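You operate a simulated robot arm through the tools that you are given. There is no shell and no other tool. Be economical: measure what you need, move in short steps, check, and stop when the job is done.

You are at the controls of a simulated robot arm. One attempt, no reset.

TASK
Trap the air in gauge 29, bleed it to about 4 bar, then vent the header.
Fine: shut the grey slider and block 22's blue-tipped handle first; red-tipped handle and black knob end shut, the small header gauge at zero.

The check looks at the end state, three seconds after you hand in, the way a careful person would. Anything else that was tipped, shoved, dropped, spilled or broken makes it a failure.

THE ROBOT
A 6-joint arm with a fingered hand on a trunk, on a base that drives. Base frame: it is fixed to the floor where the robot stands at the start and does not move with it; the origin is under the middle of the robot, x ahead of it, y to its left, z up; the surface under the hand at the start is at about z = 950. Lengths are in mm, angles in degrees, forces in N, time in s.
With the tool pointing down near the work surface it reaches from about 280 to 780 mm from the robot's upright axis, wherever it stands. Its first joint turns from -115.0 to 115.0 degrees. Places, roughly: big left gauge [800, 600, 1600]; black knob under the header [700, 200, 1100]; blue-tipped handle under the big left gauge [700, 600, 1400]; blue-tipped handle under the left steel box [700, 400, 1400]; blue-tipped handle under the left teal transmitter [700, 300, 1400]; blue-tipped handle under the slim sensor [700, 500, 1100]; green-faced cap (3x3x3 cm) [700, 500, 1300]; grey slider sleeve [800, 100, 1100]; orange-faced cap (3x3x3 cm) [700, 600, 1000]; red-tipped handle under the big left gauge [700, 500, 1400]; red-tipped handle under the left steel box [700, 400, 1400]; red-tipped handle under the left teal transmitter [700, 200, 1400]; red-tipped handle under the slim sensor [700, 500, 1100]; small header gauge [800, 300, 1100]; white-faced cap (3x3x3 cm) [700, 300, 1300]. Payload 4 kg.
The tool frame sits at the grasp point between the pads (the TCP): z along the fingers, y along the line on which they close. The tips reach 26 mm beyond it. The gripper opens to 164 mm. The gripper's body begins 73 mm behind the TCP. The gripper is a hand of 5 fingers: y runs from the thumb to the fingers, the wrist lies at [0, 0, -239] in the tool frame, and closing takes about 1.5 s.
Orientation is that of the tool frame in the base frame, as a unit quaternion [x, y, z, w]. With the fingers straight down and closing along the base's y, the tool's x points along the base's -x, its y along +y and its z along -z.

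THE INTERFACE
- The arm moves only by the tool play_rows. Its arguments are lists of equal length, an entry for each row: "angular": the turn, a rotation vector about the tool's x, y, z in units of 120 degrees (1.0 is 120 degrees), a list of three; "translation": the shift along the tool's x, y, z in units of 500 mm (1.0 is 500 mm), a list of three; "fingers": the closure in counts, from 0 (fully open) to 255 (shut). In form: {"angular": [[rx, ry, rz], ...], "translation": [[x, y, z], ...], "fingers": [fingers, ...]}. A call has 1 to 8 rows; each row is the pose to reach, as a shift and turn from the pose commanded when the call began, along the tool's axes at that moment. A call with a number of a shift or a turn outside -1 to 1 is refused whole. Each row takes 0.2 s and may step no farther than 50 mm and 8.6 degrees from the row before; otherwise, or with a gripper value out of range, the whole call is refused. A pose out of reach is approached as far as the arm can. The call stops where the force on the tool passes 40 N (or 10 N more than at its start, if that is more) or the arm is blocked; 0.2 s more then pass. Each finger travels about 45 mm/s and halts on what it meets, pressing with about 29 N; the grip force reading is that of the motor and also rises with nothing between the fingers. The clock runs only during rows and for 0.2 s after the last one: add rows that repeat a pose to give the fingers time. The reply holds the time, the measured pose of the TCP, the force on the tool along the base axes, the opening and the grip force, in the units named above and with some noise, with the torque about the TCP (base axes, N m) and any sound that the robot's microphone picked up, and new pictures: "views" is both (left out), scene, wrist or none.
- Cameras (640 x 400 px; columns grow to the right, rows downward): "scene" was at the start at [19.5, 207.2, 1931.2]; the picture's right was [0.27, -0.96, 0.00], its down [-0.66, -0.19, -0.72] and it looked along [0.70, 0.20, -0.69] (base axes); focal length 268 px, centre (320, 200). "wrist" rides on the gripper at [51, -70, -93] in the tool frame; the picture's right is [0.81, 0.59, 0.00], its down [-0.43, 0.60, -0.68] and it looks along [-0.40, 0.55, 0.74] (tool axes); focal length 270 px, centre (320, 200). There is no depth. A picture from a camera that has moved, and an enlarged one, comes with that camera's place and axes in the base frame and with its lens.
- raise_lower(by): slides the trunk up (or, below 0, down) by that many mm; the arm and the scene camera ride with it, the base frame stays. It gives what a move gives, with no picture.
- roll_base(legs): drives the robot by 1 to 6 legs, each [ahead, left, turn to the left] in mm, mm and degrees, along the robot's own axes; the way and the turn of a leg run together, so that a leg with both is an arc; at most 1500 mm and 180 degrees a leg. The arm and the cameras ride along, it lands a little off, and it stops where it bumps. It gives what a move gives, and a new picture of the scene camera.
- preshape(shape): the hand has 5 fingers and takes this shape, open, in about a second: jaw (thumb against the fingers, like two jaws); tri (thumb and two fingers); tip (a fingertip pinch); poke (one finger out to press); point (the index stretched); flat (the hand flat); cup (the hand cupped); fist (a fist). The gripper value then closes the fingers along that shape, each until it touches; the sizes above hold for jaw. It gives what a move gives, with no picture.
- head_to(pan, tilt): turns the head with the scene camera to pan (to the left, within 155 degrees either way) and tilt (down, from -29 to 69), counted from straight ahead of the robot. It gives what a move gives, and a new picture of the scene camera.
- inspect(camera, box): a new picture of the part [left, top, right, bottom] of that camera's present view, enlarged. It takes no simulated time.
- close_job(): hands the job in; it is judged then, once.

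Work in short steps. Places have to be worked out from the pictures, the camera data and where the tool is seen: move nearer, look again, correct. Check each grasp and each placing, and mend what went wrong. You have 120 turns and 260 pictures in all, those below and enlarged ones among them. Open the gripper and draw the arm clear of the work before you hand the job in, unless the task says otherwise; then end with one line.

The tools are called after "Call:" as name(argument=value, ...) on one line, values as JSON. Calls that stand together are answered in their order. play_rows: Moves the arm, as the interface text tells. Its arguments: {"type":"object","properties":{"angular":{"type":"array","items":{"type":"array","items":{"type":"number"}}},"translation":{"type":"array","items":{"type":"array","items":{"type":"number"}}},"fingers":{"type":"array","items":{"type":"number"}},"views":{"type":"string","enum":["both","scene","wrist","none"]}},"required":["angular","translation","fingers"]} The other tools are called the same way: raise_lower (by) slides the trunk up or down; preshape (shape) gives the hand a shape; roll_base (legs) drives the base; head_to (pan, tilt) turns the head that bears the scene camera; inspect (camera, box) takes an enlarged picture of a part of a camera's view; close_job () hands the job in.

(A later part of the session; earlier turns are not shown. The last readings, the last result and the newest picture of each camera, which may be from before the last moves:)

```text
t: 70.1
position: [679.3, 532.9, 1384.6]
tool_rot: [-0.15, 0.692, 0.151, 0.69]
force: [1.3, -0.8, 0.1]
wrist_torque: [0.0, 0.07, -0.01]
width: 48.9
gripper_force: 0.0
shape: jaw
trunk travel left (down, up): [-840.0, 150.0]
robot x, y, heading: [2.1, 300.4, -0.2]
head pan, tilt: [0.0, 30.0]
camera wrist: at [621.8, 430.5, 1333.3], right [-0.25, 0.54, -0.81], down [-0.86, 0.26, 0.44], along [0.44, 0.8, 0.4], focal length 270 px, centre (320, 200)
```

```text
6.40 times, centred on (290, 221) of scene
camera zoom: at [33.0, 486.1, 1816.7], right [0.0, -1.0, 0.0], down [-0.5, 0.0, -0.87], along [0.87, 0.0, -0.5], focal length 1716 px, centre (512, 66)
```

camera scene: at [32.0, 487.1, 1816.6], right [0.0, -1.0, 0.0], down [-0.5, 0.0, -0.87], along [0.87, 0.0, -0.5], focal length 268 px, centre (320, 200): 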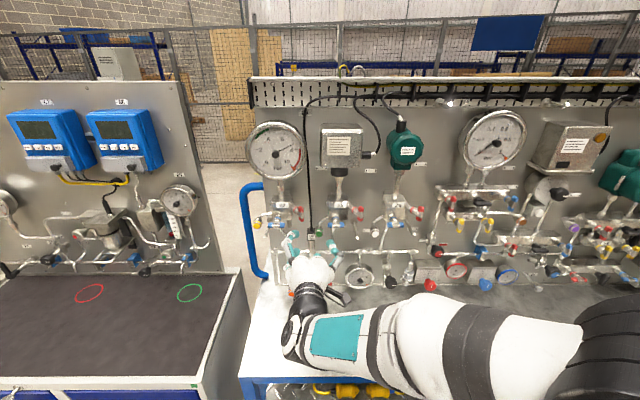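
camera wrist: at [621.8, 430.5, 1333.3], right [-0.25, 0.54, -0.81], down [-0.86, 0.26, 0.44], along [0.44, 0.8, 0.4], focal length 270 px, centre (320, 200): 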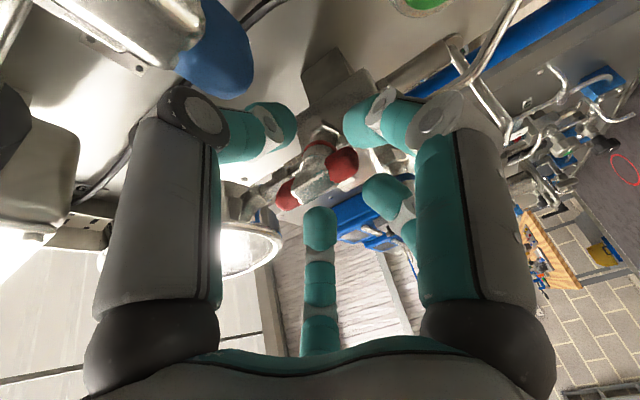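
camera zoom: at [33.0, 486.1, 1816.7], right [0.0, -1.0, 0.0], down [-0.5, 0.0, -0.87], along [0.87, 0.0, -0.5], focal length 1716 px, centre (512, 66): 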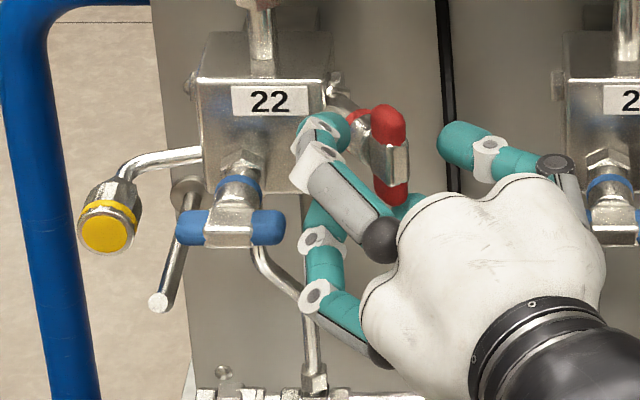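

In place; close on the handle.

Call:
play_rows(angular=[[0, 0, 0], [0, 0, 0], [0, 0, 0], [0, 0, 0], [0, 0, 0], [0, 0, 0], [0, 0, 0]], translation=[[0, 0, 0], [0, 0, 0], [0, 0, 0], [0, 0, 0], [0, 0, 0], [0, 0, 0], [0, 0, 0]], fingers=[200, 225, 255, 255, 255, 255, 255], views="wrist")

Call:
inspect(camera="scene", box=[240, 190, 340, 252])

Call:
inspect(camera="scene", box=[235, 110, 315, 190])

```text
t: 71.7
position: [679.5, 531.1, 1385.9]
tool_rot: [-0.148, 0.693, 0.151, 0.689]
force: [7.6, -4.1, -0.4]
wrist_torque: [0.15, -0.24, 0.42]
width: 12.0
gripper_force: 28.9
shape: jaw
trunk travel left (down, up): [-840.0, 150.0]
robot x, y, heading: [2.0, 297.6, -0.3]
head pan, tilt: [0.0, 30.0]
camera wrist: at [622.5, 429.4, 1333.5], right [-0.25, 0.54, -0.81], down [-0.86, 0.26, 0.44], along [0.44, 0.8, 0.4], focal length 270 px, centre (320, 200)
```

wrist: 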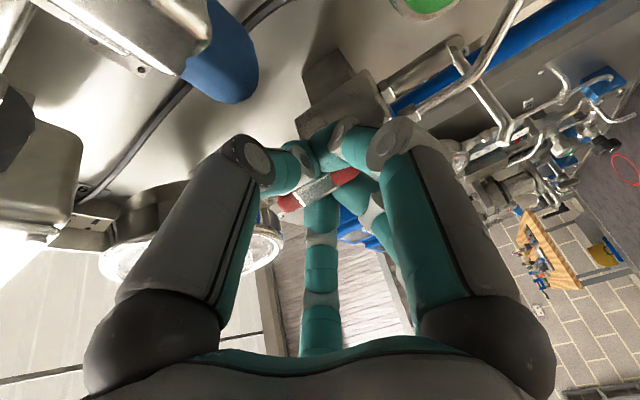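

```text
6.40 times, centred on (290, 221) of scene
camera zoom: at [33.9, 485.0, 1816.8], right [-0.01, -1.0, 0.0], down [-0.5, 0.0, -0.87], along [0.87, 0.0, -0.5], focal length 1716 px, centre (512, 66)
```

zoom: 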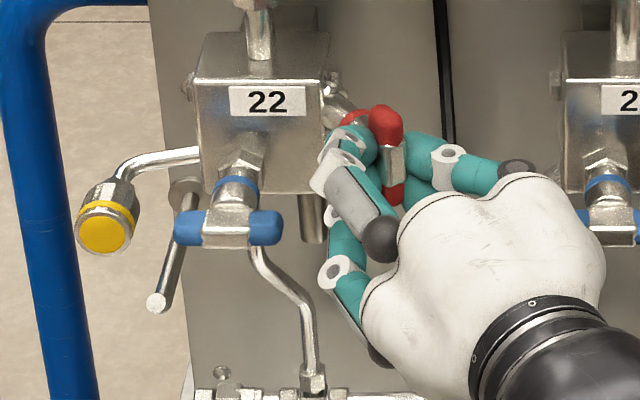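

```text
5.00 times, centred on (275, 150) of scene
camera zoom: at [33.9, 485.0, 1816.8], right [-0.01, -1.0, 0.0], down [-0.5, 0.0, -0.87], along [0.87, 0.0, -0.5], focal length 1341 px, centre (545, 450)
```

zoom: 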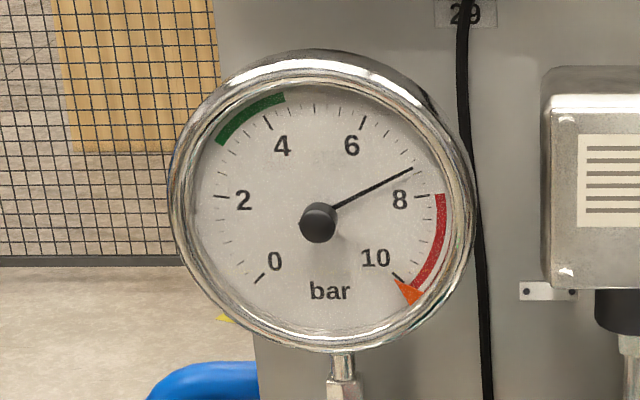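

Gripped; gauge 7.4. Turn the handle counterclockwise ~20° about its stem axis and check the gauge.

Call:
play_rows(angular=[[0, -0.016, -0.053], [0, -0.032, -0.107], [0, -0.048, -0.16]], translation=[[0, 0, 0], [0, 0, 0], [0, 0, 0]], fingers=[255, 255, 255], views="none")

Call:
inspect(camera="scene", box=[235, 110, 345, 252])

```text
t: 72.5
position: [680.0, 531.4, 1383.5]
tool_rot: [-0.255, 0.624, 0.042, 0.737]
force: [6.8, -8.4, -5.1]
wrist_torque: [0.01, 0.24, 0.28]
width: 11.9
gripper_force: 29.3
shape: jaw
trunk travel left (down, up): [-840.0, 150.0]
robot x, y, heading: [0.3, 300.1, -0.2]
head pan, tilt: [0.0, 30.0]
```

```text
2.82 times, centred on (290, 181) of scene
camera zoom: at [34.5, 484.4, 1816.8], right [-0.01, -1.0, 0.0], down [-0.5, 0.0, -0.87], along [0.87, 0.0, -0.5], focal length 755 px, centre (404, 254)
```

zoom: 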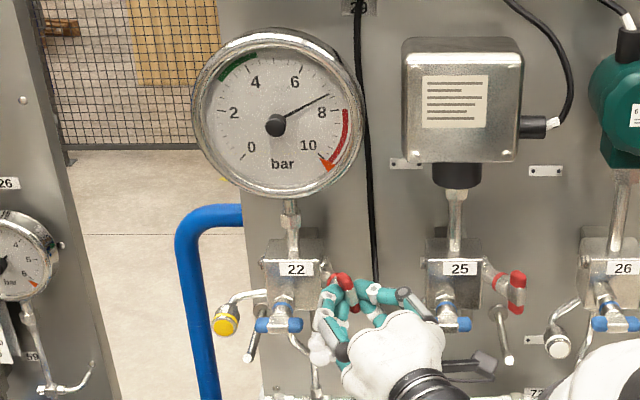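

Call:
play_rows(angular=[[0, -0.02, -0.065], [0, -0.04, -0.13]], translation=[[0, 0, 0], [0, 0, 0]], fingers=[255, 255], views="none")

Call:
inspect(camera="scene", box=[235, 110, 325, 252])

Call:
inspect(camera="scene", box=[270, 200, 320, 231])

```text
t: 73.1
position: [680.2, 529.9, 1381.7]
tool_rot: [-0.335, 0.553, -0.048, 0.762]
force: [7.4, -11.9, -8.1]
wrist_torque: [-0.13, 0.52, 0.11]
width: 11.8
gripper_force: 29.4
shape: jaw
trunk travel left (down, up): [-840.0, 150.0]
robot x, y, heading: [2.3, 302.1, -0.3]
head pan, tilt: [0.0, 30.0]
```

```text
2.82 times, centred on (280, 181) of scene
camera zoom: at [35.1, 483.3, 1816.9], right [-0.01, -1.0, 0.0], down [-0.5, 0.0, -0.87], along [0.87, 0.0, -0.5], focal length 755 px, centre (433, 254)
```

zoom: 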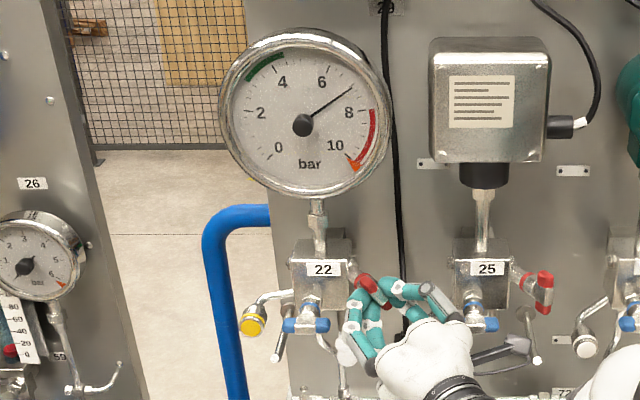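

```text
12.80 times, centred on (295, 216) of scene
camera zoom: at [35.1, 483.3, 1816.9], right [-0.01, -1.0, 0.0], down [-0.5, 0.0, -0.87], along [0.87, 0.0, -0.5], focal length 3432 px, centre (640, 2)
```

zoom: 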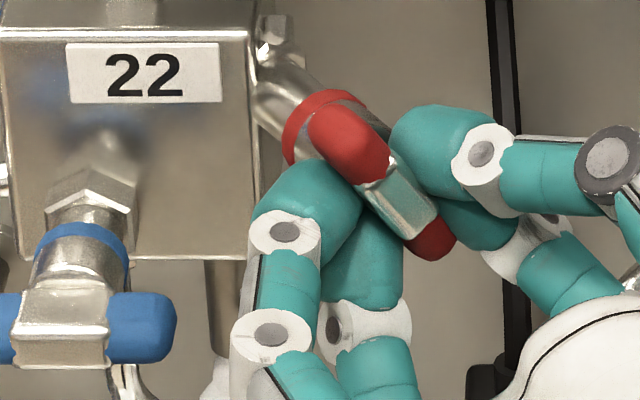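

Needle appears to have dropped slightly. Hold for 0.4 s and read again.

Call:
play_rows(angular=[[0, 0, 0]], translation=[[0, 0, 0]], fingers=[255], views="none")

Call:
inspect(camera="scene", box=[235, 110, 315, 190])

```text
t: 73.5
position: [680.4, 530.2, 1383.2]
tool_rot: [-0.335, 0.553, -0.047, 0.762]
force: [5.4, -12.2, -10.3]
wrist_torque: [-0.21, 0.49, 0.08]
width: 11.7
gripper_force: 29.0
shape: jaw
trunk travel left (down, up): [-840.0, 150.0]
robot x, y, heading: [-1.1, 299.4, -0.5]
head pan, tilt: [0.0, 30.0]
```

```text
5.00 times, centred on (275, 150) of scene
camera zoom: at [35.0, 483.3, 1816.8], right [-0.01, -1.0, 0.0], down [-0.5, 0.0, -0.87], along [0.87, 0.0, -0.5], focal length 1341 px, centre (545, 450)
```

zoom: 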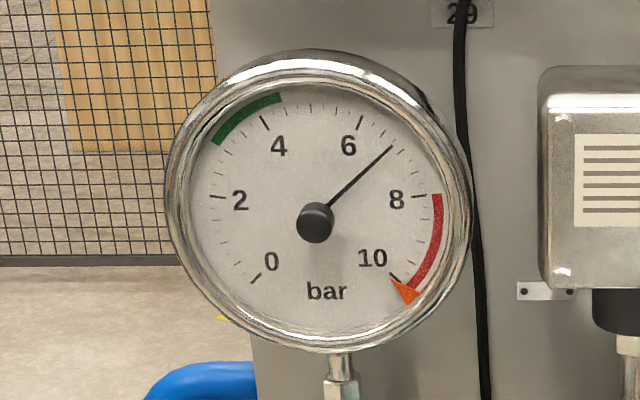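

About 6.8 bar, falling ~0.8 bar/s. Hold 1.2 s more.

Call:
play_rows(angular=[[0, 0, 0], [0, 0, 0], [0, 0, 0], [0, 0, 0], [0, 0, 0]], translation=[[0, 0, 0], [0, 0, 0], [0, 0, 0], [0, 0, 0], [0, 0, 0]], fingers=[255, 255, 255, 255, 255], views="none")

Call:
inspect(camera="scene", box=[235, 110, 315, 190])

```text
t: 74.7
position: [680.5, 530.2, 1383.5]
tool_rot: [-0.334, 0.554, -0.047, 0.761]
force: [4.2, -14.7, -13.7]
wrist_torque: [-0.24, 0.62, 0.13]
width: 12.1
gripper_force: 28.6
shape: jaw
trunk travel left (down, up): [-840.0, 150.0]
robot x, y, heading: [0.9, 301.9, -0.2]
head pan, tilt: [0.0, 30.0]
```

```text
5.00 times, centred on (275, 150) of scene
camera zoom: at [35.0, 483.1, 1816.9], right [-0.01, -1.0, 0.0], down [-0.5, 0.0, -0.87], along [0.87, 0.0, -0.5], focal length 1341 px, centre (545, 450)
```

zoom: 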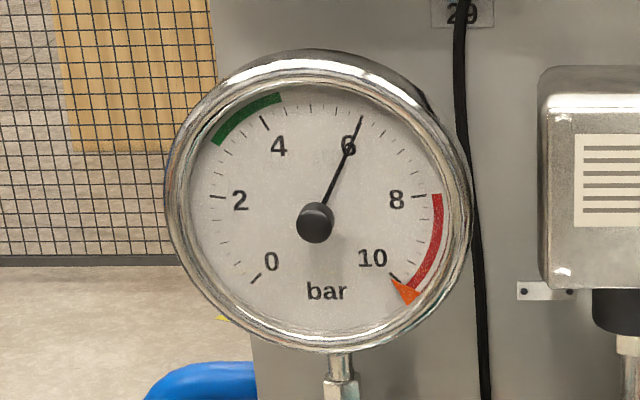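

6.0 bar. Hold 1.8 s.

Call:
play_rows(angular=[[0, 0, 0], [0, 0, 0], [0, 0, 0], [0, 0, 0], [0, 0, 0], [0, 0, 0], [0, 0, 0], [0, 0, 0]], translation=[[0, 0, 0], [0, 0, 0], [0, 0, 0], [0, 0, 0], [0, 0, 0], [0, 0, 0], [0, 0, 0], [0, 0, 0]], fingers=[255, 255, 255, 255, 255, 255, 255, 255], views="none")

Call:
inspect(camera="scene", box=[235, 110, 315, 190])

```text
t: 76.5
position: [680.7, 532.1, 1383.9]
tool_rot: [-0.335, 0.552, -0.046, 0.762]
force: [1.8, -15.8, -18.5]
wrist_torque: [-0.31, 0.65, 0.18]
width: 11.9
gripper_force: 28.6
shape: jaw
trunk travel left (down, up): [-840.0, 150.0]
robot x, y, heading: [3.4, 302.0, -0.3]
head pan, tilt: [0.0, 30.0]
```

```text
5.00 times, centred on (275, 150) of scene
camera zoom: at [35.0, 483.1, 1816.9], right [-0.01, -1.0, 0.0], down [-0.5, 0.0, -0.87], along [0.87, 0.0, -0.5], focal length 1341 px, centre (545, 450)
```

zoom: 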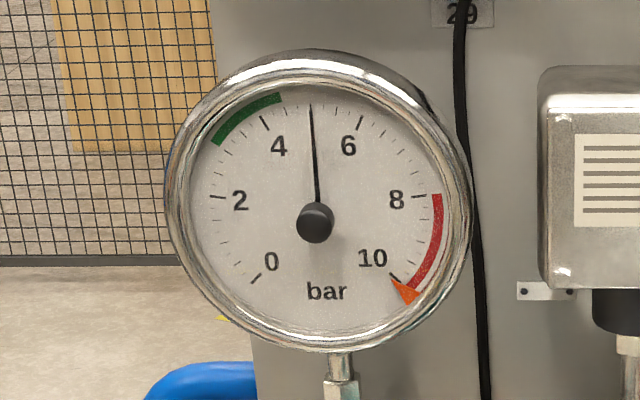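

≈4.95 bar. Hold 1.2 s, then close.

Call:
play_rows(angular=[[0, 0, 0], [0, 0, 0], [0, 0, 0], [0, 0, 0], [0, 0, 0]], translation=[[0, 0, 0], [0, 0, 0], [0, 0, 0], [0, 0, 0], [0, 0, 0]], fingers=[255, 255, 255, 255, 255], views="none")

Call:
inspect(camera="scene", box=[235, 110, 315, 190])

```text
t: 77.7
position: [680.2, 531.9, 1383.6]
tool_rot: [-0.334, 0.553, -0.047, 0.762]
force: [1.8, -15.2, -18.3]
wrist_torque: [-0.34, 0.67, 0.19]
width: 12.0
gripper_force: 29.0
shape: jaw
trunk travel left (down, up): [-840.0, 150.0]
robot x, y, heading: [1.5, 298.5, -0.2]
head pan, tilt: [0.0, 30.0]
```

```text
5.00 times, centred on (275, 150) of scene
camera zoom: at [35.0, 483.1, 1816.9], right [-0.01, -1.0, 0.0], down [-0.5, 0.0, -0.87], along [0.87, 0.0, -0.5], focal length 1341 px, centre (545, 450)
```

zoom: 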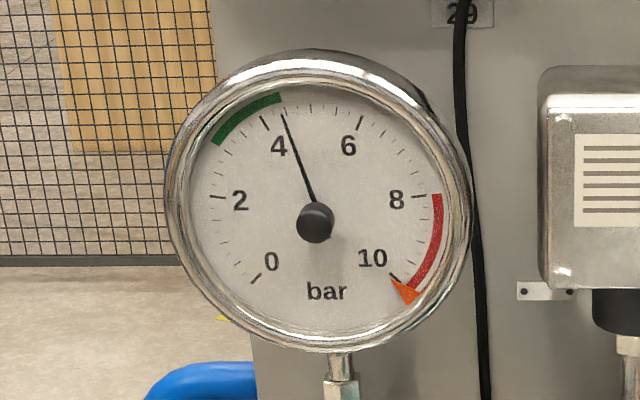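

≈4.4 bar. Turn the handle back to shut now.

Call:
play_rows(angular=[[0, 0.02, 0.066], [0, 0.04, 0.132], [0, 0.058, 0.195], [0, 0.075, 0.25], [0, 0.09, 0.3], [0, 0.1, 0.335]], translation=[[0, 0, 0], [0, 0, 0], [0, 0, 0], [0, 0, 0], [0, 0, 0], [0, 0, 0]], fingers=[255, 255, 255, 255, 255, 255], views="none")

Call:
inspect(camera="scene", box=[235, 110, 315, 190])

Call:
inspect(camera="scene", box=[270, 200, 320, 231])

```text
t: 79.1
position: [679.0, 532.1, 1385.8]
tool_rot: [-0.118, 0.707, 0.183, 0.673]
force: [5.0, -8.9, -1.4]
wrist_torque: [0.18, -0.42, 0.29]
width: 12.1
gripper_force: 29.0
shape: jaw
trunk travel left (down, up): [-840.0, 150.0]
robot x, y, heading: [-2.2, 301.5, -0.2]
head pan, tilt: [0.0, 30.0]
```

```text
5.00 times, centred on (275, 150) of scene
camera zoom: at [33.6, 484.3, 1817.0], right [0.0, -1.0, 0.0], down [-0.5, 0.0, -0.87], along [0.87, 0.0, -0.5], focal length 1341 px, centre (545, 450)
```

zoom: 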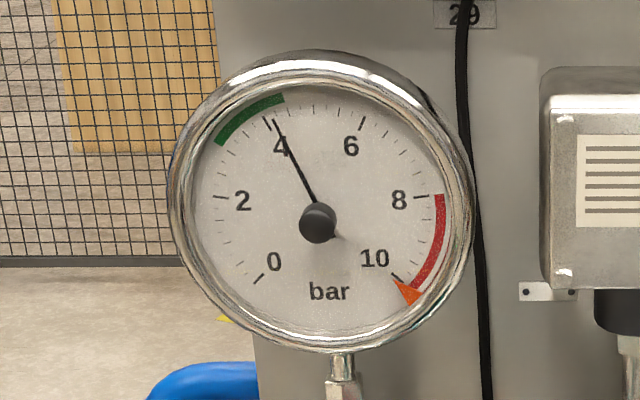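

```text
12.80 times, centred on (295, 216) of scene
camera zoom: at [33.6, 484.3, 1817.0], right [0.0, -1.0, 0.0], down [-0.5, 0.0, -0.87], along [0.87, 0.0, -0.5], focal length 3432 px, centre (640, 2)
```

zoom: 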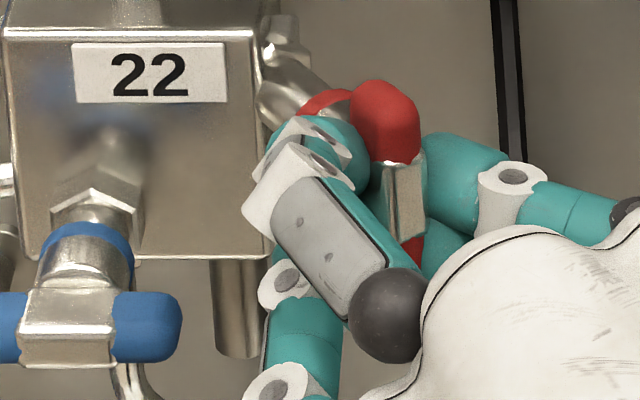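

≈4.1 bar, handle nearly vertical. Nudge it ~12° further to seat it.

Call:
play_rows(angular=[[0, 0.015, 0.05], [0, 0.03, 0.1], [0, 0.03, 0.1]], translation=[[0, 0, 0], [0, 0, 0], [0, 0, 0]], fingers=[255, 255, 255], views="none")

Call:
inspect(camera="scene", box=[235, 110, 315, 190])

Call:
inspect(camera="scene", box=[270, 200, 320, 231])

```text
t: 79.9
position: [678.6, 532.0, 1387.0]
tool_rot: [-0.048, 0.736, 0.25, 0.628]
force: [10.2, -8.3, 13.6]
wrist_torque: [-0.13, -1.01, 0.58]
width: 11.8
gripper_force: 29.7
shape: jaw
trunk travel left (down, up): [-840.0, 150.0]
robot x, y, heading: [1.0, 300.2, -0.3]
head pan, tilt: [0.0, 30.0]
```

```text
5.00 times, centred on (275, 150) of scene
camera zoom: at [33.0, 483.6, 1817.1], right [-0.01, -1.0, 0.0], down [-0.5, 0.0, -0.87], along [0.87, 0.0, -0.5], focal length 1341 px, centre (545, 450)
```

zoom: 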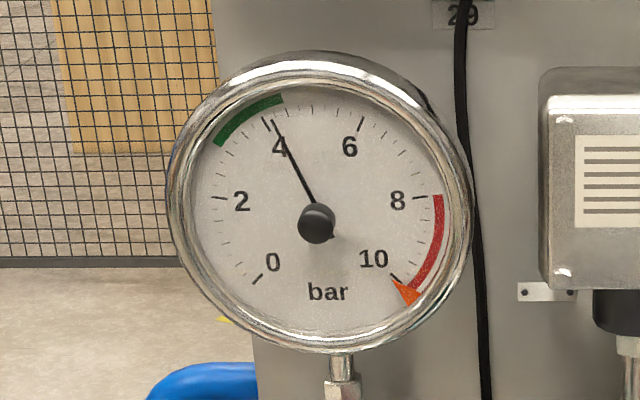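

```text
12.80 times, centred on (295, 216) of scene
camera zoom: at [33.0, 483.6, 1817.1], right [-0.01, -1.0, 0.0], down [-0.5, 0.0, -0.87], along [0.87, 0.0, -0.5], focal length 3432 px, centre (640, 2)
```

zoom: 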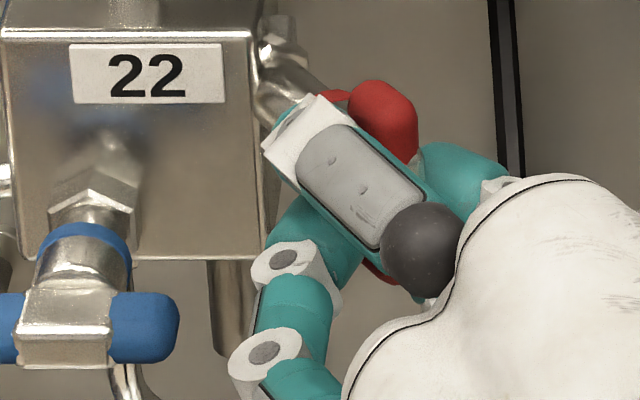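

Seated at the stop, gauge steady at ~4.1. Open and retreat straight back.

Call:
play_rows(angular=[[0, 0, 0], [0, 0, 0], [0, 0, 0], [0, 0, 0], [0, 0, 0], [0, 0, 0]], translation=[[0, 0, 0], [0, 0, 0], [0, 0, -0.03], [0, 0, -0.09], [0, 0, -0.17], [0, 0, -0.26]], fingers=[175, 175, 175, 175, 175, 175], views="none")

Call:
inspect(camera="scene", box=[240, 110, 340, 252])

Call:
inspect(camera="scene", box=[270, 200, 320, 231])

```text
t: 81.3
position: [558.9, 476.7, 1395.9]
tool_rot: [-0.05, 0.737, 0.248, 0.627]
force: [-0.6, -0.3, -0.5]
wrist_torque: [0.01, 0.01, -0.03]
width: 51.3
gripper_force: 0.1
shape: jaw
trunk travel left (down, up): [-840.0, 150.0]
robot x, y, heading: [6.0, 298.7, -0.3]
head pan, tilt: [0.0, 30.0]
```

```text
2.82 times, centred on (290, 181) of scene
camera zoom: at [29.4, 484.9, 1816.9], right [-0.01, -1.0, 0.0], down [-0.5, 0.0, -0.87], along [0.87, 0.0, -0.5], focal length 755 px, centre (404, 254)
```

zoom: 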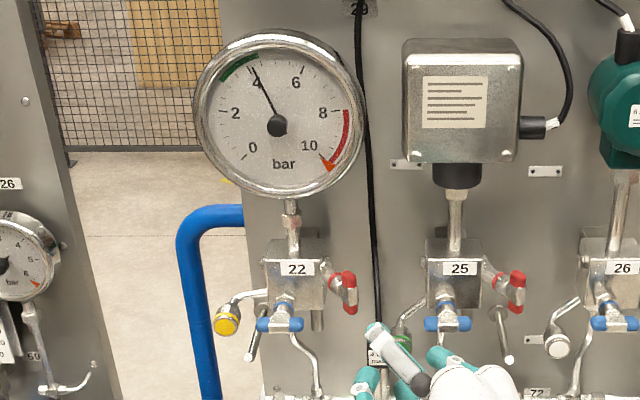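

```text
12.80 times, centred on (295, 216) of scene
camera zoom: at [29.4, 484.9, 1816.9], right [-0.01, -1.0, 0.0], down [-0.5, 0.0, -0.87], along [0.87, 0.0, -0.5], focal length 3432 px, centre (640, 2)
```

zoom: 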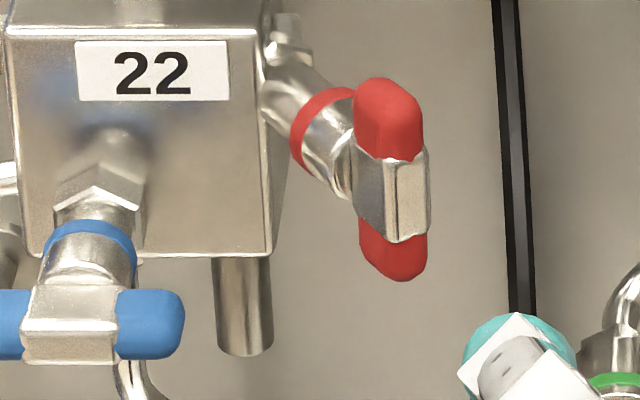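

Red is shut, gauge ~4.1. Next the black knob (≈(724,234,1076)): roll the hand 90°, drive right, and lower.

Call:
play_rows(angular=[[0.00967, -0.021, 0.0601], [0.01934, -0.042, 0.1202], [0.029, -0.063, 0.1803], [0.0387, -0.084, 0.2404], [0.0484, -0.105, 0.3005], [0.058, -0.126, 0.3606], [0.0677, -0.147, 0.4207], [0.0774, -0.168, 0.4808]], translation=[[0, 0, 0], [0, 0, 0], [0, 0, 0], [0, 0, 0], [0, 0, 0], [0, 0, 0], [0, 0, 0], [0, 0, 0]], fingers=[160, 160, 160, 160, 160, 160, 160, 160], views="none")

Call:
play_rows(angular=[[0.00967, -0.021, 0.0601], [0.0193, -0.042, 0.1202]], translation=[[0, 0, 0], [0, 0, 0]], fingers=[160, 160], views="none")

Call:
roll_base(legs=[[0, -300, 0]])

Call:
raise_lower(by=-300)

Call:
inspect(camera="scene", box=[180, 150, 400, 288])

```text
t: 83.1
position: [561.7, 477.1, 1395.5]
tool_rot: [0.402, 0.57, 0.466, 0.545]
force: [-0.1, 0.0, -0.1]
wrist_torque: [0.04, 0.01, -0.03]
width: 60.8
gripper_force: 0.1
shape: jaw
trunk travel left (down, up): [-840.0, 150.0]
robot x, y, heading: [0.8, 302.8, -0.5]
head pan, tilt: [0.0, 30.0]
```

```text
t: 83.7
position: [561.3, 476.2, 1397.1]
tool_rot: [0.501, 0.5, 0.5, 0.5]
force: [-0.3, 0.2, 0.2]
wrist_torque: [0.0, 0.03, 0.02]
width: 60.8
gripper_force: 0.1
shape: jaw
trunk travel left (down, up): [-840.0, 150.0]
robot x, y, heading: [1.3, 300.3, -0.5]
head pan, tilt: [0.0, 30.0]
```

```text
t: 85.8
position: [560.2, 166.2, 1395.5]
tool_rot: [0.5, 0.501, 0.5, 0.5]
force: [0.2, -0.5, -0.1]
wrist_torque: [0.0, 0.01, 0.01]
width: 61.0
gripper_force: 0.1
shape: jaw
trunk travel left (down, up): [-840.0, 150.0]
robot x, y, heading: [-0.9, -6.3, -0.3]
head pan, tilt: [0.0, 30.0]
camera scene: at [30.6, 176.0, 1816.8], right [-0.01, -1.0, 0.0], down [-0.5, 0.0, -0.87], along [0.87, -0.01, -0.5], focal length 268 px, centre (320, 200)
```

scene: 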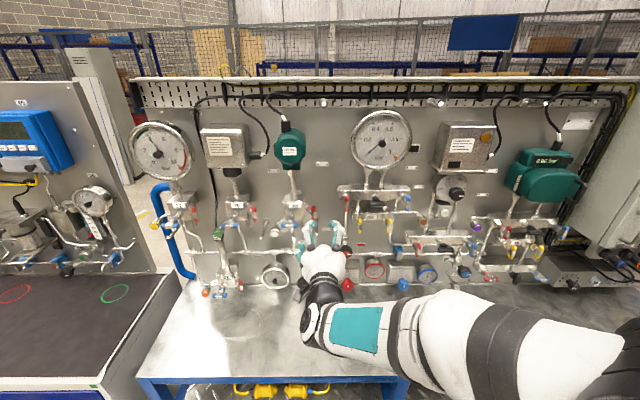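

```text
t: 88.8
position: [560.7, 167.4, 1097.3]
tool_rot: [0.5, 0.501, 0.499, 0.499]
force: [0.0, 0.9, -0.4]
wrist_torque: [-0.02, -0.01, 0.0]
width: 60.7
gripper_force: 0.0
shape: jaw
trunk travel left (down, up): [-540.0, 450.0]
robot x, y, heading: [-0.8, -4.6, -0.6]
head pan, tilt: [0.0, 30.0]
```

```text
2.90 times, centred on (290, 219) of scene
camera zoom: at [30.6, 177.2, 1516.7], right [-0.01, -1.0, 0.0], down [-0.5, 0.0, -0.87], along [0.87, -0.01, -0.5], focal length 777 px, centre (407, 145)
```

zoom: 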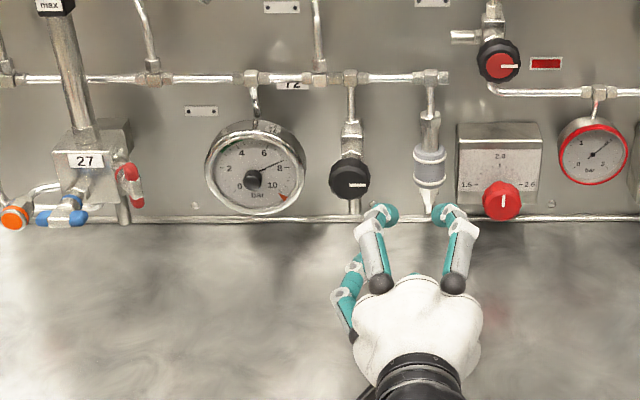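

Knob re-measured at ≈(724,231,1076). Move in front of it.

Call:
play_rows(angular=[[0, 0, 0], [0, 0, 0], [0, 0, 0], [0, 0, 0], [0, 0, 0]], translation=[[0.06, -0.02, 0.02], [0.126, -0.042, 0.05], [0.128, -0.042, 0.12], [0.128, -0.042, 0.18], [0.128, -0.042, 0.22]], fingers=[150, 150, 150, 150, 150], views="wrist")

Call:
inspect(camera="scene", box=[240, 175, 350, 244])

```text
t: 90.0
position: [670.6, 230.9, 1075.7]
tool_rot: [0.5, 0.501, 0.499, 0.5]
force: [0.4, -0.9, 0.4]
wrist_torque: [0.01, 0.01, 0.02]
width: 67.4
gripper_force: 0.0
shape: jaw
trunk travel left (down, up): [-540.0, 450.0]
robot x, y, heading: [-4.1, -8.4, -0.4]
head pan, tilt: [0.0, 30.0]
camera wrist: at [576.1, 281.1, 1005.1], right [0.0, 0.81, 0.59], down [-0.68, -0.43, 0.6], along [0.74, -0.4, 0.55], focal length 270 px, centre (320, 200)
```

wrist: 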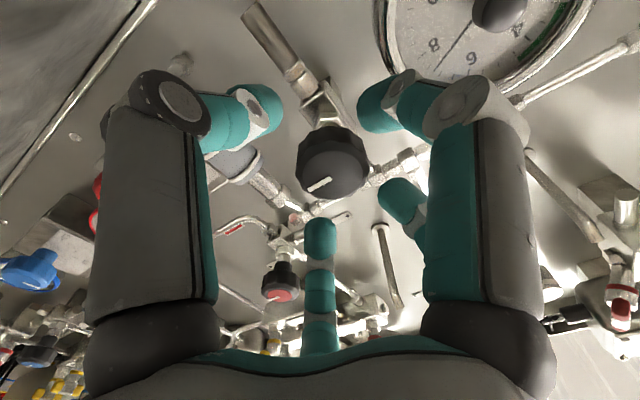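

```text
5.80 times, centred on (295, 210) of scene
camera zoom: at [30.8, 177.4, 1516.7], right [-0.01, -1.0, 0.0], down [-0.5, 0.0, -0.87], along [0.87, -0.01, -0.5], focal length 1554 px, centre (465, 145)
```

zoom: 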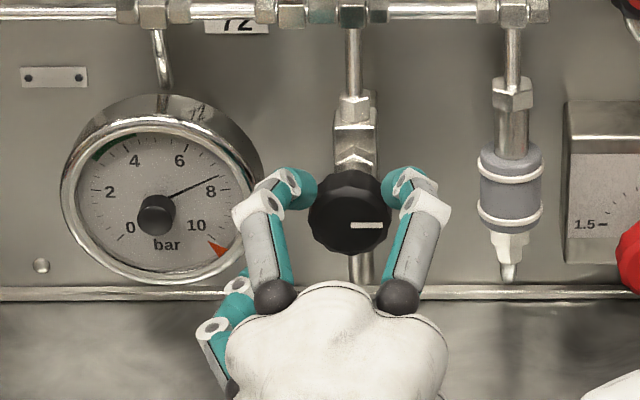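

Wrist ray refines knob to ≈(708,231,1084). Raise 8 mm and advance 30 mm.

Call:
play_rows(angular=[[0, 0, 0], [0, 0, 0], [0, 0, 0], [0, 0, 0]], translation=[[0, 0.016, 0], [0, 0.016, 0.02], [0, 0.016, 0.04], [0, 0.016, 0.058]], fingers=[145, 145, 145, 145], views="wrist")

Call:
inspect(camera="scene", box=[240, 175, 350, 244])

```text
t: 91.0
position: [698.3, 229.7, 1084.6]
tool_rot: [0.5, 0.501, 0.5, 0.499]
force: [-0.8, 0.1, -0.1]
wrist_torque: [-0.02, 0.0, 0.0]
width: 70.3
gripper_force: 0.2
shape: jaw
trunk travel left (down, up): [-540.0, 450.0]
robot x, y, heading: [-2.2, -6.9, -0.3]
head pan, tilt: [0.0, 30.0]
camera wrist: at [604.6, 280.7, 1013.3], right [0.0, 0.81, 0.59], down [-0.68, -0.43, 0.6], along [0.74, -0.4, 0.55], focal length 270 px, centre (320, 200)
```

wrist: 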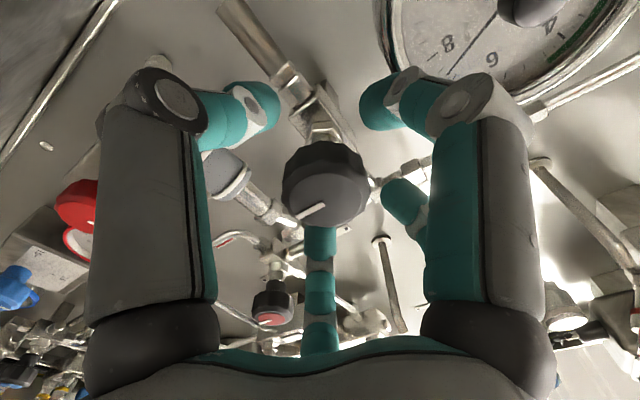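

```text
5.80 times, centred on (295, 210) of scene
camera zoom: at [30.7, 177.2, 1516.7], right [-0.01, -1.0, 0.0], down [-0.5, 0.0, -0.87], along [0.87, -0.01, -0.5], focal length 1554 px, centre (465, 145)
```

zoom: 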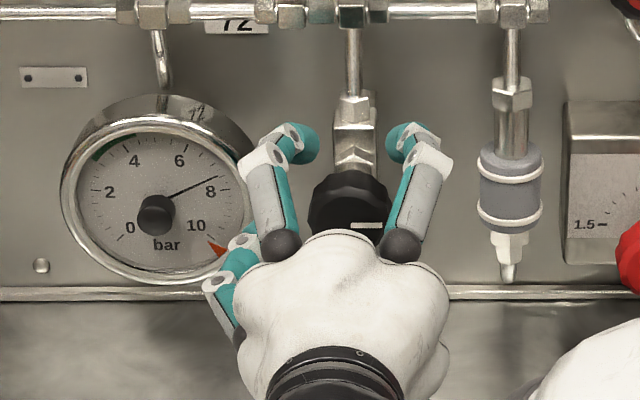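

Knob sits between the digits. Close on it.

Call:
play_rows(angular=[[0, 0, 0], [0, 0, 0], [0, 0, 0], [0, 0, 0], [0, 0, 0], [0, 0, 0], [0, 0, 0]], translation=[[0, 0, 0], [0, 0, 0], [0, 0, 0], [0, 0, 0], [0, 0, 0], [0, 0, 0], [0, 0, 0]], fingers=[175, 200, 230, 255, 255, 255, 255], views="wrist")

Call:
inspect(camera="scene", box=[240, 175, 350, 244])

```text
t: 92.6
position: [700.9, 230.2, 1083.3]
tool_rot: [0.501, 0.5, 0.499, 0.5]
force: [22.8, 0.8, 3.9]
wrist_torque: [0.04, 0.03, -0.1]
width: 33.4
gripper_force: 29.2
shape: jaw
trunk travel left (down, up): [-540.0, 450.0]
robot x, y, heading: [0.1, -8.0, -0.3]
head pan, tilt: [0.0, 30.0]
camera wrist: at [606.9, 280.4, 1012.8], right [0.0, 0.81, 0.59], down [-0.68, -0.43, 0.6], along [0.74, -0.4, 0.55], focal length 270 px, centre (320, 200)
```

wrist: 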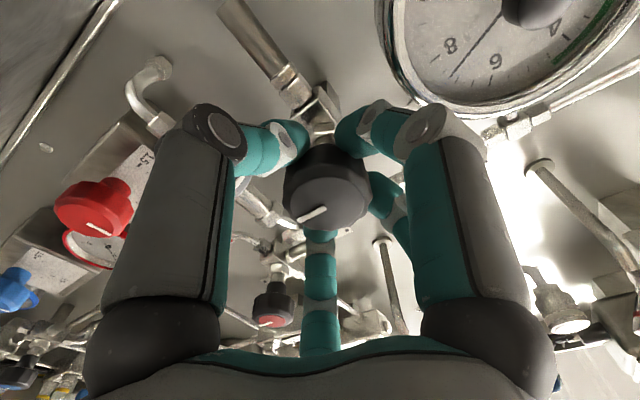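

```text
5.80 times, centred on (295, 210) of scene
camera zoom: at [33.7, 177.3, 1516.7], right [-0.01, -1.0, 0.0], down [-0.5, 0.0, -0.86], along [0.86, -0.01, -0.5], focal length 1554 px, centre (465, 145)
```

zoom: 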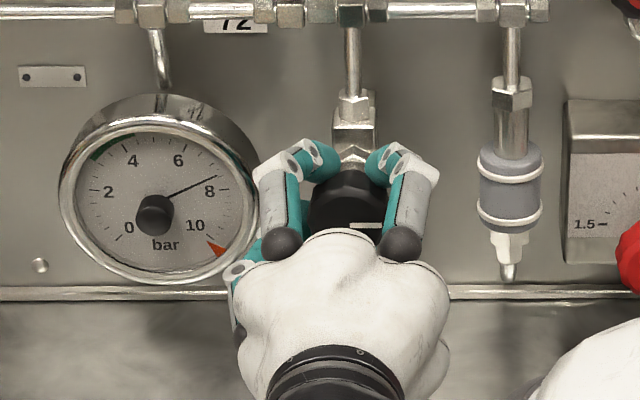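

Gripped. Turn the knob counterclockwise ~30° and see.

Call:
play_rows(angular=[[0, 0, -0.06], [0, 0, -0.12], [0, 0, -0.18], [0, 0, -0.25]], translation=[[0, 0, 0], [0, 0, 0], [0, 0, 0], [0, 0, 0]], fingers=[255, 255, 255, 255], views="wrist")

Call:
inspect(camera="scene", box=[240, 175, 350, 244])

```text
t: 93.6
position: [701.1, 230.0, 1081.4]
tool_rot: [0.355, 0.613, 0.352, 0.612]
force: [24.8, -1.1, 9.2]
wrist_torque: [0.13, 0.03, -0.17]
width: 32.6
gripper_force: 28.7
shape: jaw
trunk travel left (down, up): [-540.0, 450.0]
robot x, y, heading: [-3.5, -6.8, -0.4]
head pan, tilt: [0.0, 30.0]
camera wrist: at [607.4, 238.4, 996.8], right [0.0, 0.99, 0.1], down [-0.68, -0.07, 0.73], along [0.74, -0.07, 0.67], focal length 270 px, centre (320, 200)
```

wrist: 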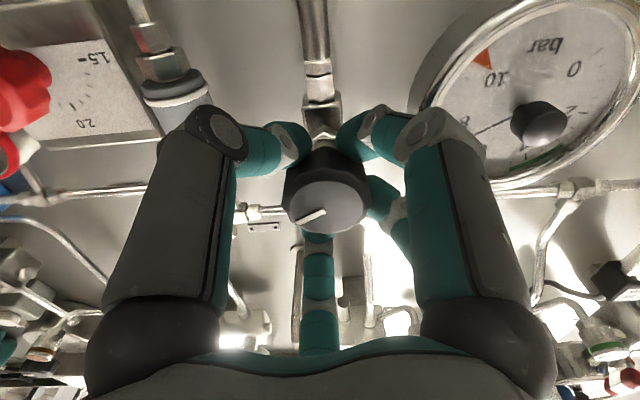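

```text
5.80 times, centred on (295, 210) of scene
camera zoom: at [33.5, 176.6, 1516.8], right [-0.01, -1.0, 0.0], down [-0.5, 0.0, -0.86], along [0.86, -0.01, -0.5], focal length 1554 px, centre (465, 145)
```

zoom: 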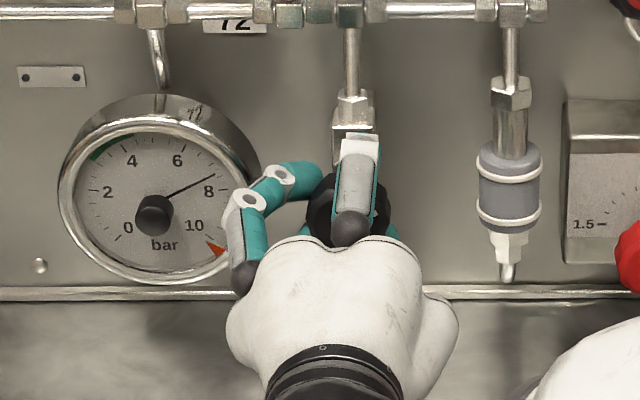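

Knob follows the hand. Continue another ~40°.

Call:
play_rows(angular=[[0, 0, -0.065], [0, 0, -0.13], [0, 0, -0.195], [0, 0, -0.26], [0, 0, -0.33]], translation=[[0, 0, 0], [0, 0, 0], [0, 0, 0], [0, 0, 0], [0, 0, 0]], fingers=[255, 255, 255, 255, 255], views="wrist")

Call:
inspect(camera="scene", box=[240, 175, 350, 244])

```text
t: 94.8
position: [701.6, 229.7, 1082.8]
tool_rot: [0.126, 0.696, 0.124, 0.696]
force: [31.6, -4.0, 14.0]
wrist_torque: [0.13, 0.04, -0.27]
width: 32.2
gripper_force: 29.1
shape: jaw
trunk travel left (down, up): [-540.0, 450.0]
robot x, y, heading: [1.0, -9.1, -0.5]
head pan, tilt: [0.0, 30.0]
camera wrist: at [607.9, 182.1, 1011.1], right [0.0, 0.83, -0.55], down [-0.68, 0.41, 0.61], along [0.74, 0.37, 0.56], focal length 270 px, centre (320, 200)
```

wrist: 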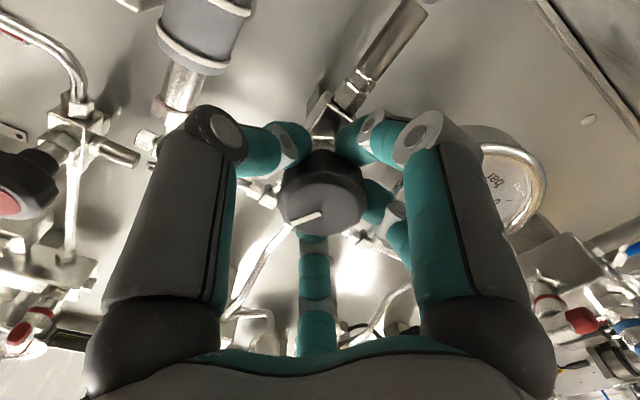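

```text
5.80 times, centred on (295, 210) of scene
camera zoom: at [34.0, 176.2, 1516.8], right [-0.01, -1.0, 0.0], down [-0.5, 0.0, -0.86], along [0.86, -0.01, -0.5], focal length 1554 px, centre (465, 145)
```

zoom: 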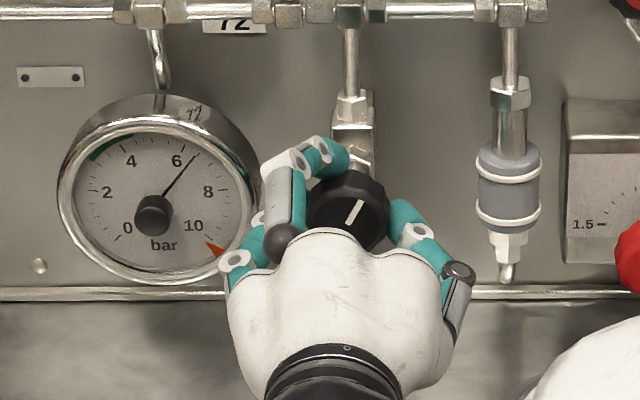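

Header is venting (6.4). Hold.

Call:
play_rows(angular=[[0, 0, 0], [0, 0, 0], [0, 0, 0], [0, 0, 0], [0, 0, 0], [0, 0, 0], [0, 0, 0], [0, 0, 0]], translation=[[0, 0, 0], [0, 0, 0], [0, 0, 0], [0, 0, 0], [0, 0, 0], [0, 0, 0], [0, 0, 0], [0, 0, 0]], fingers=[255, 255, 255, 255, 255, 255, 255, 255], views="none")

Call:
inspect(camera="scene", box=[240, 175, 350, 244])

```text
t: 96.6
position: [701.8, 229.9, 1084.3]
tool_rot: [0.126, 0.696, 0.125, 0.695]
force: [32.2, -4.3, 15.5]
wrist_torque: [0.04, 0.04, -0.25]
width: 32.4
gripper_force: 29.4
shape: jaw
trunk travel left (down, up): [-540.0, 450.0]
robot x, y, heading: [0.2, -7.5, -0.4]
head pan, tilt: [0.0, 30.0]
```

```text
5.80 times, centred on (295, 210) of scene
camera zoom: at [33.9, 176.0, 1516.8], right [-0.01, -1.0, 0.0], down [-0.5, 0.0, -0.86], along [0.86, -0.01, -0.5], focal length 1554 px, centre (465, 145)
```

zoom: 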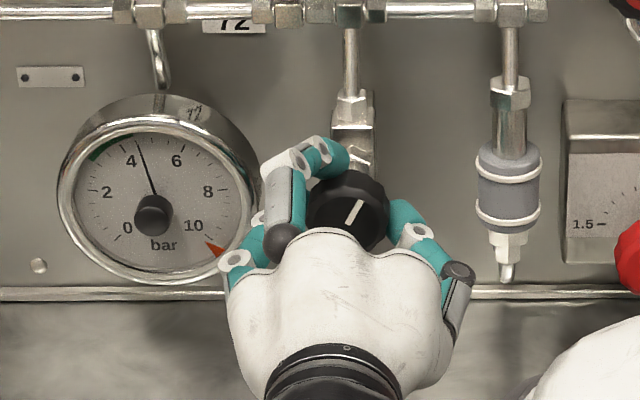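

Falling well (4.4). Hold for several more seconds.

Call:
play_rows(angular=[[0, 0, -0.06], [0, 0, -0.12], [0, 0, -0.18], [0, 0, -0.18], [0, 0, -0.18], [0, 0, -0.18], [0, 0, -0.18], [0, 0, -0.18]], translation=[[0, 0, 0], [0, 0, 0], [0, 0, 0], [0, 0, 0], [0, 0, 0], [0, 0, 0], [0, 0, 0], [0, 0, 0]], fingers=[255, 255, 255, 255, 255, 255, 255, 255], views="none")

Call:
play_rows(angular=[[0, 0, 0], [0, 0, 0], [0, 0, 0], [0, 0, 0], [0, 0, 0], [0, 0, 0], [0, 0, 0], [0, 0, 0]], translation=[[0, 0, 0], [0, 0, 0], [0, 0, 0], [0, 0, 0], [0, 0, 0], [0, 0, 0], [0, 0, 0], [0, 0, 0]], fingers=[255, 255, 255, 255, 255, 255, 255, 255], views="none")

Call:
play_rows(angular=[[0, 0, 0], [0, 0, 0], [0, 0, 0], [0, 0, 0], [0, 0, 0], [0, 0, 0], [0, 0, 0], [0, 0, 0]], translation=[[0, 0, 0], [0, 0, 0], [0, 0, 0], [0, 0, 0], [0, 0, 0], [0, 0, 0], [0, 0, 0], [0, 0, 0]], fingers=[255, 255, 255, 255, 255, 255, 255, 255], views="none")

Call:
play_rows(angular=[[0, 0, 0], [0, 0, 0], [0, 0, 0], [0, 0, 0], [0, 0, 0], [0, 0, 0], [0, 0, 0], [0, 0, 0]], translation=[[0, 0, 0], [0, 0, 0], [0, 0, 0], [0, 0, 0], [0, 0, 0], [0, 0, 0], [0, 0, 0], [0, 0, 0]], fingers=[255, 255, 255, 255, 255, 255, 255, 255], views="none")

Call:
inspect(camera="scene", box=[240, 175, 350, 244])

```text
t: 98.4
position: [702.4, 230.9, 1083.5]
tool_rot: [-0.007, 0.707, -0.007, 0.707]
force: [35.3, -6.7, 17.1]
wrist_torque: [0.1, -0.08, -0.37]
width: 32.3
gripper_force: 28.5
shape: jaw
trunk travel left (down, up): [-540.0, 450.0]
robot x, y, heading: [1.1, -9.8, -0.6]
head pan, tilt: [0.0, 30.0]
```

```text
t: 100.2
position: [702.8, 229.5, 1083.5]
tool_rot: [-0.007, 0.707, -0.007, 0.707]
force: [34.5, -6.3, 16.7]
wrist_torque: [0.06, -0.05, -0.38]
width: 32.2
gripper_force: 28.9
shape: jaw
trunk travel left (down, up): [-540.0, 450.0]
robot x, y, heading: [-1.0, -5.5, -0.6]
head pan, tilt: [0.0, 30.0]
```

```text
t: 102.0
position: [700.9, 230.8, 1084.2]
tool_rot: [-0.006, 0.707, -0.008, 0.707]
force: [35.7, -5.7, 18.1]
wrist_torque: [0.03, -0.08, -0.39]
width: 32.3
gripper_force: 28.5
shape: jaw
trunk travel left (down, up): [-540.0, 450.0]
robot x, y, heading: [0.3, -10.6, -0.3]
head pan, tilt: [0.0, 30.0]
```

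```text
t: 103.8
position: [700.7, 230.3, 1084.1]
tool_rot: [-0.007, 0.707, -0.007, 0.707]
force: [34.6, -6.8, 16.7]
wrist_torque: [0.04, -0.08, -0.36]
width: 32.2
gripper_force: 29.0
shape: jaw
trunk travel left (down, up): [-540.0, 450.0]
robot x, y, heading: [-4.5, -6.7, -0.5]
head pan, tilt: [0.0, 30.0]
```

```text
5.80 times, centred on (295, 210) of scene
camera zoom: at [34.1, 175.6, 1516.9], right [-0.01, -1.0, 0.0], down [-0.5, 0.0, -0.86], along [0.86, -0.01, -0.5], focal length 1554 px, centre (465, 145)
```

zoom: 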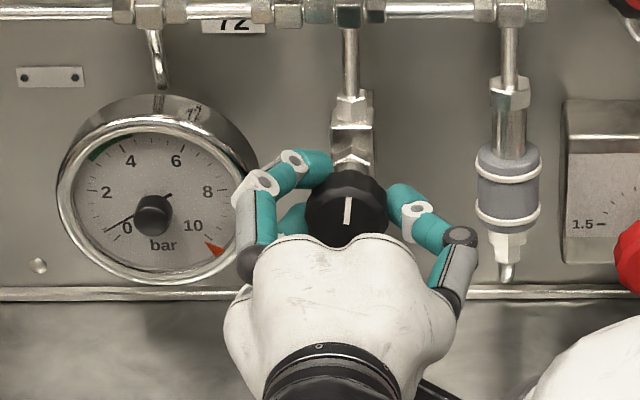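

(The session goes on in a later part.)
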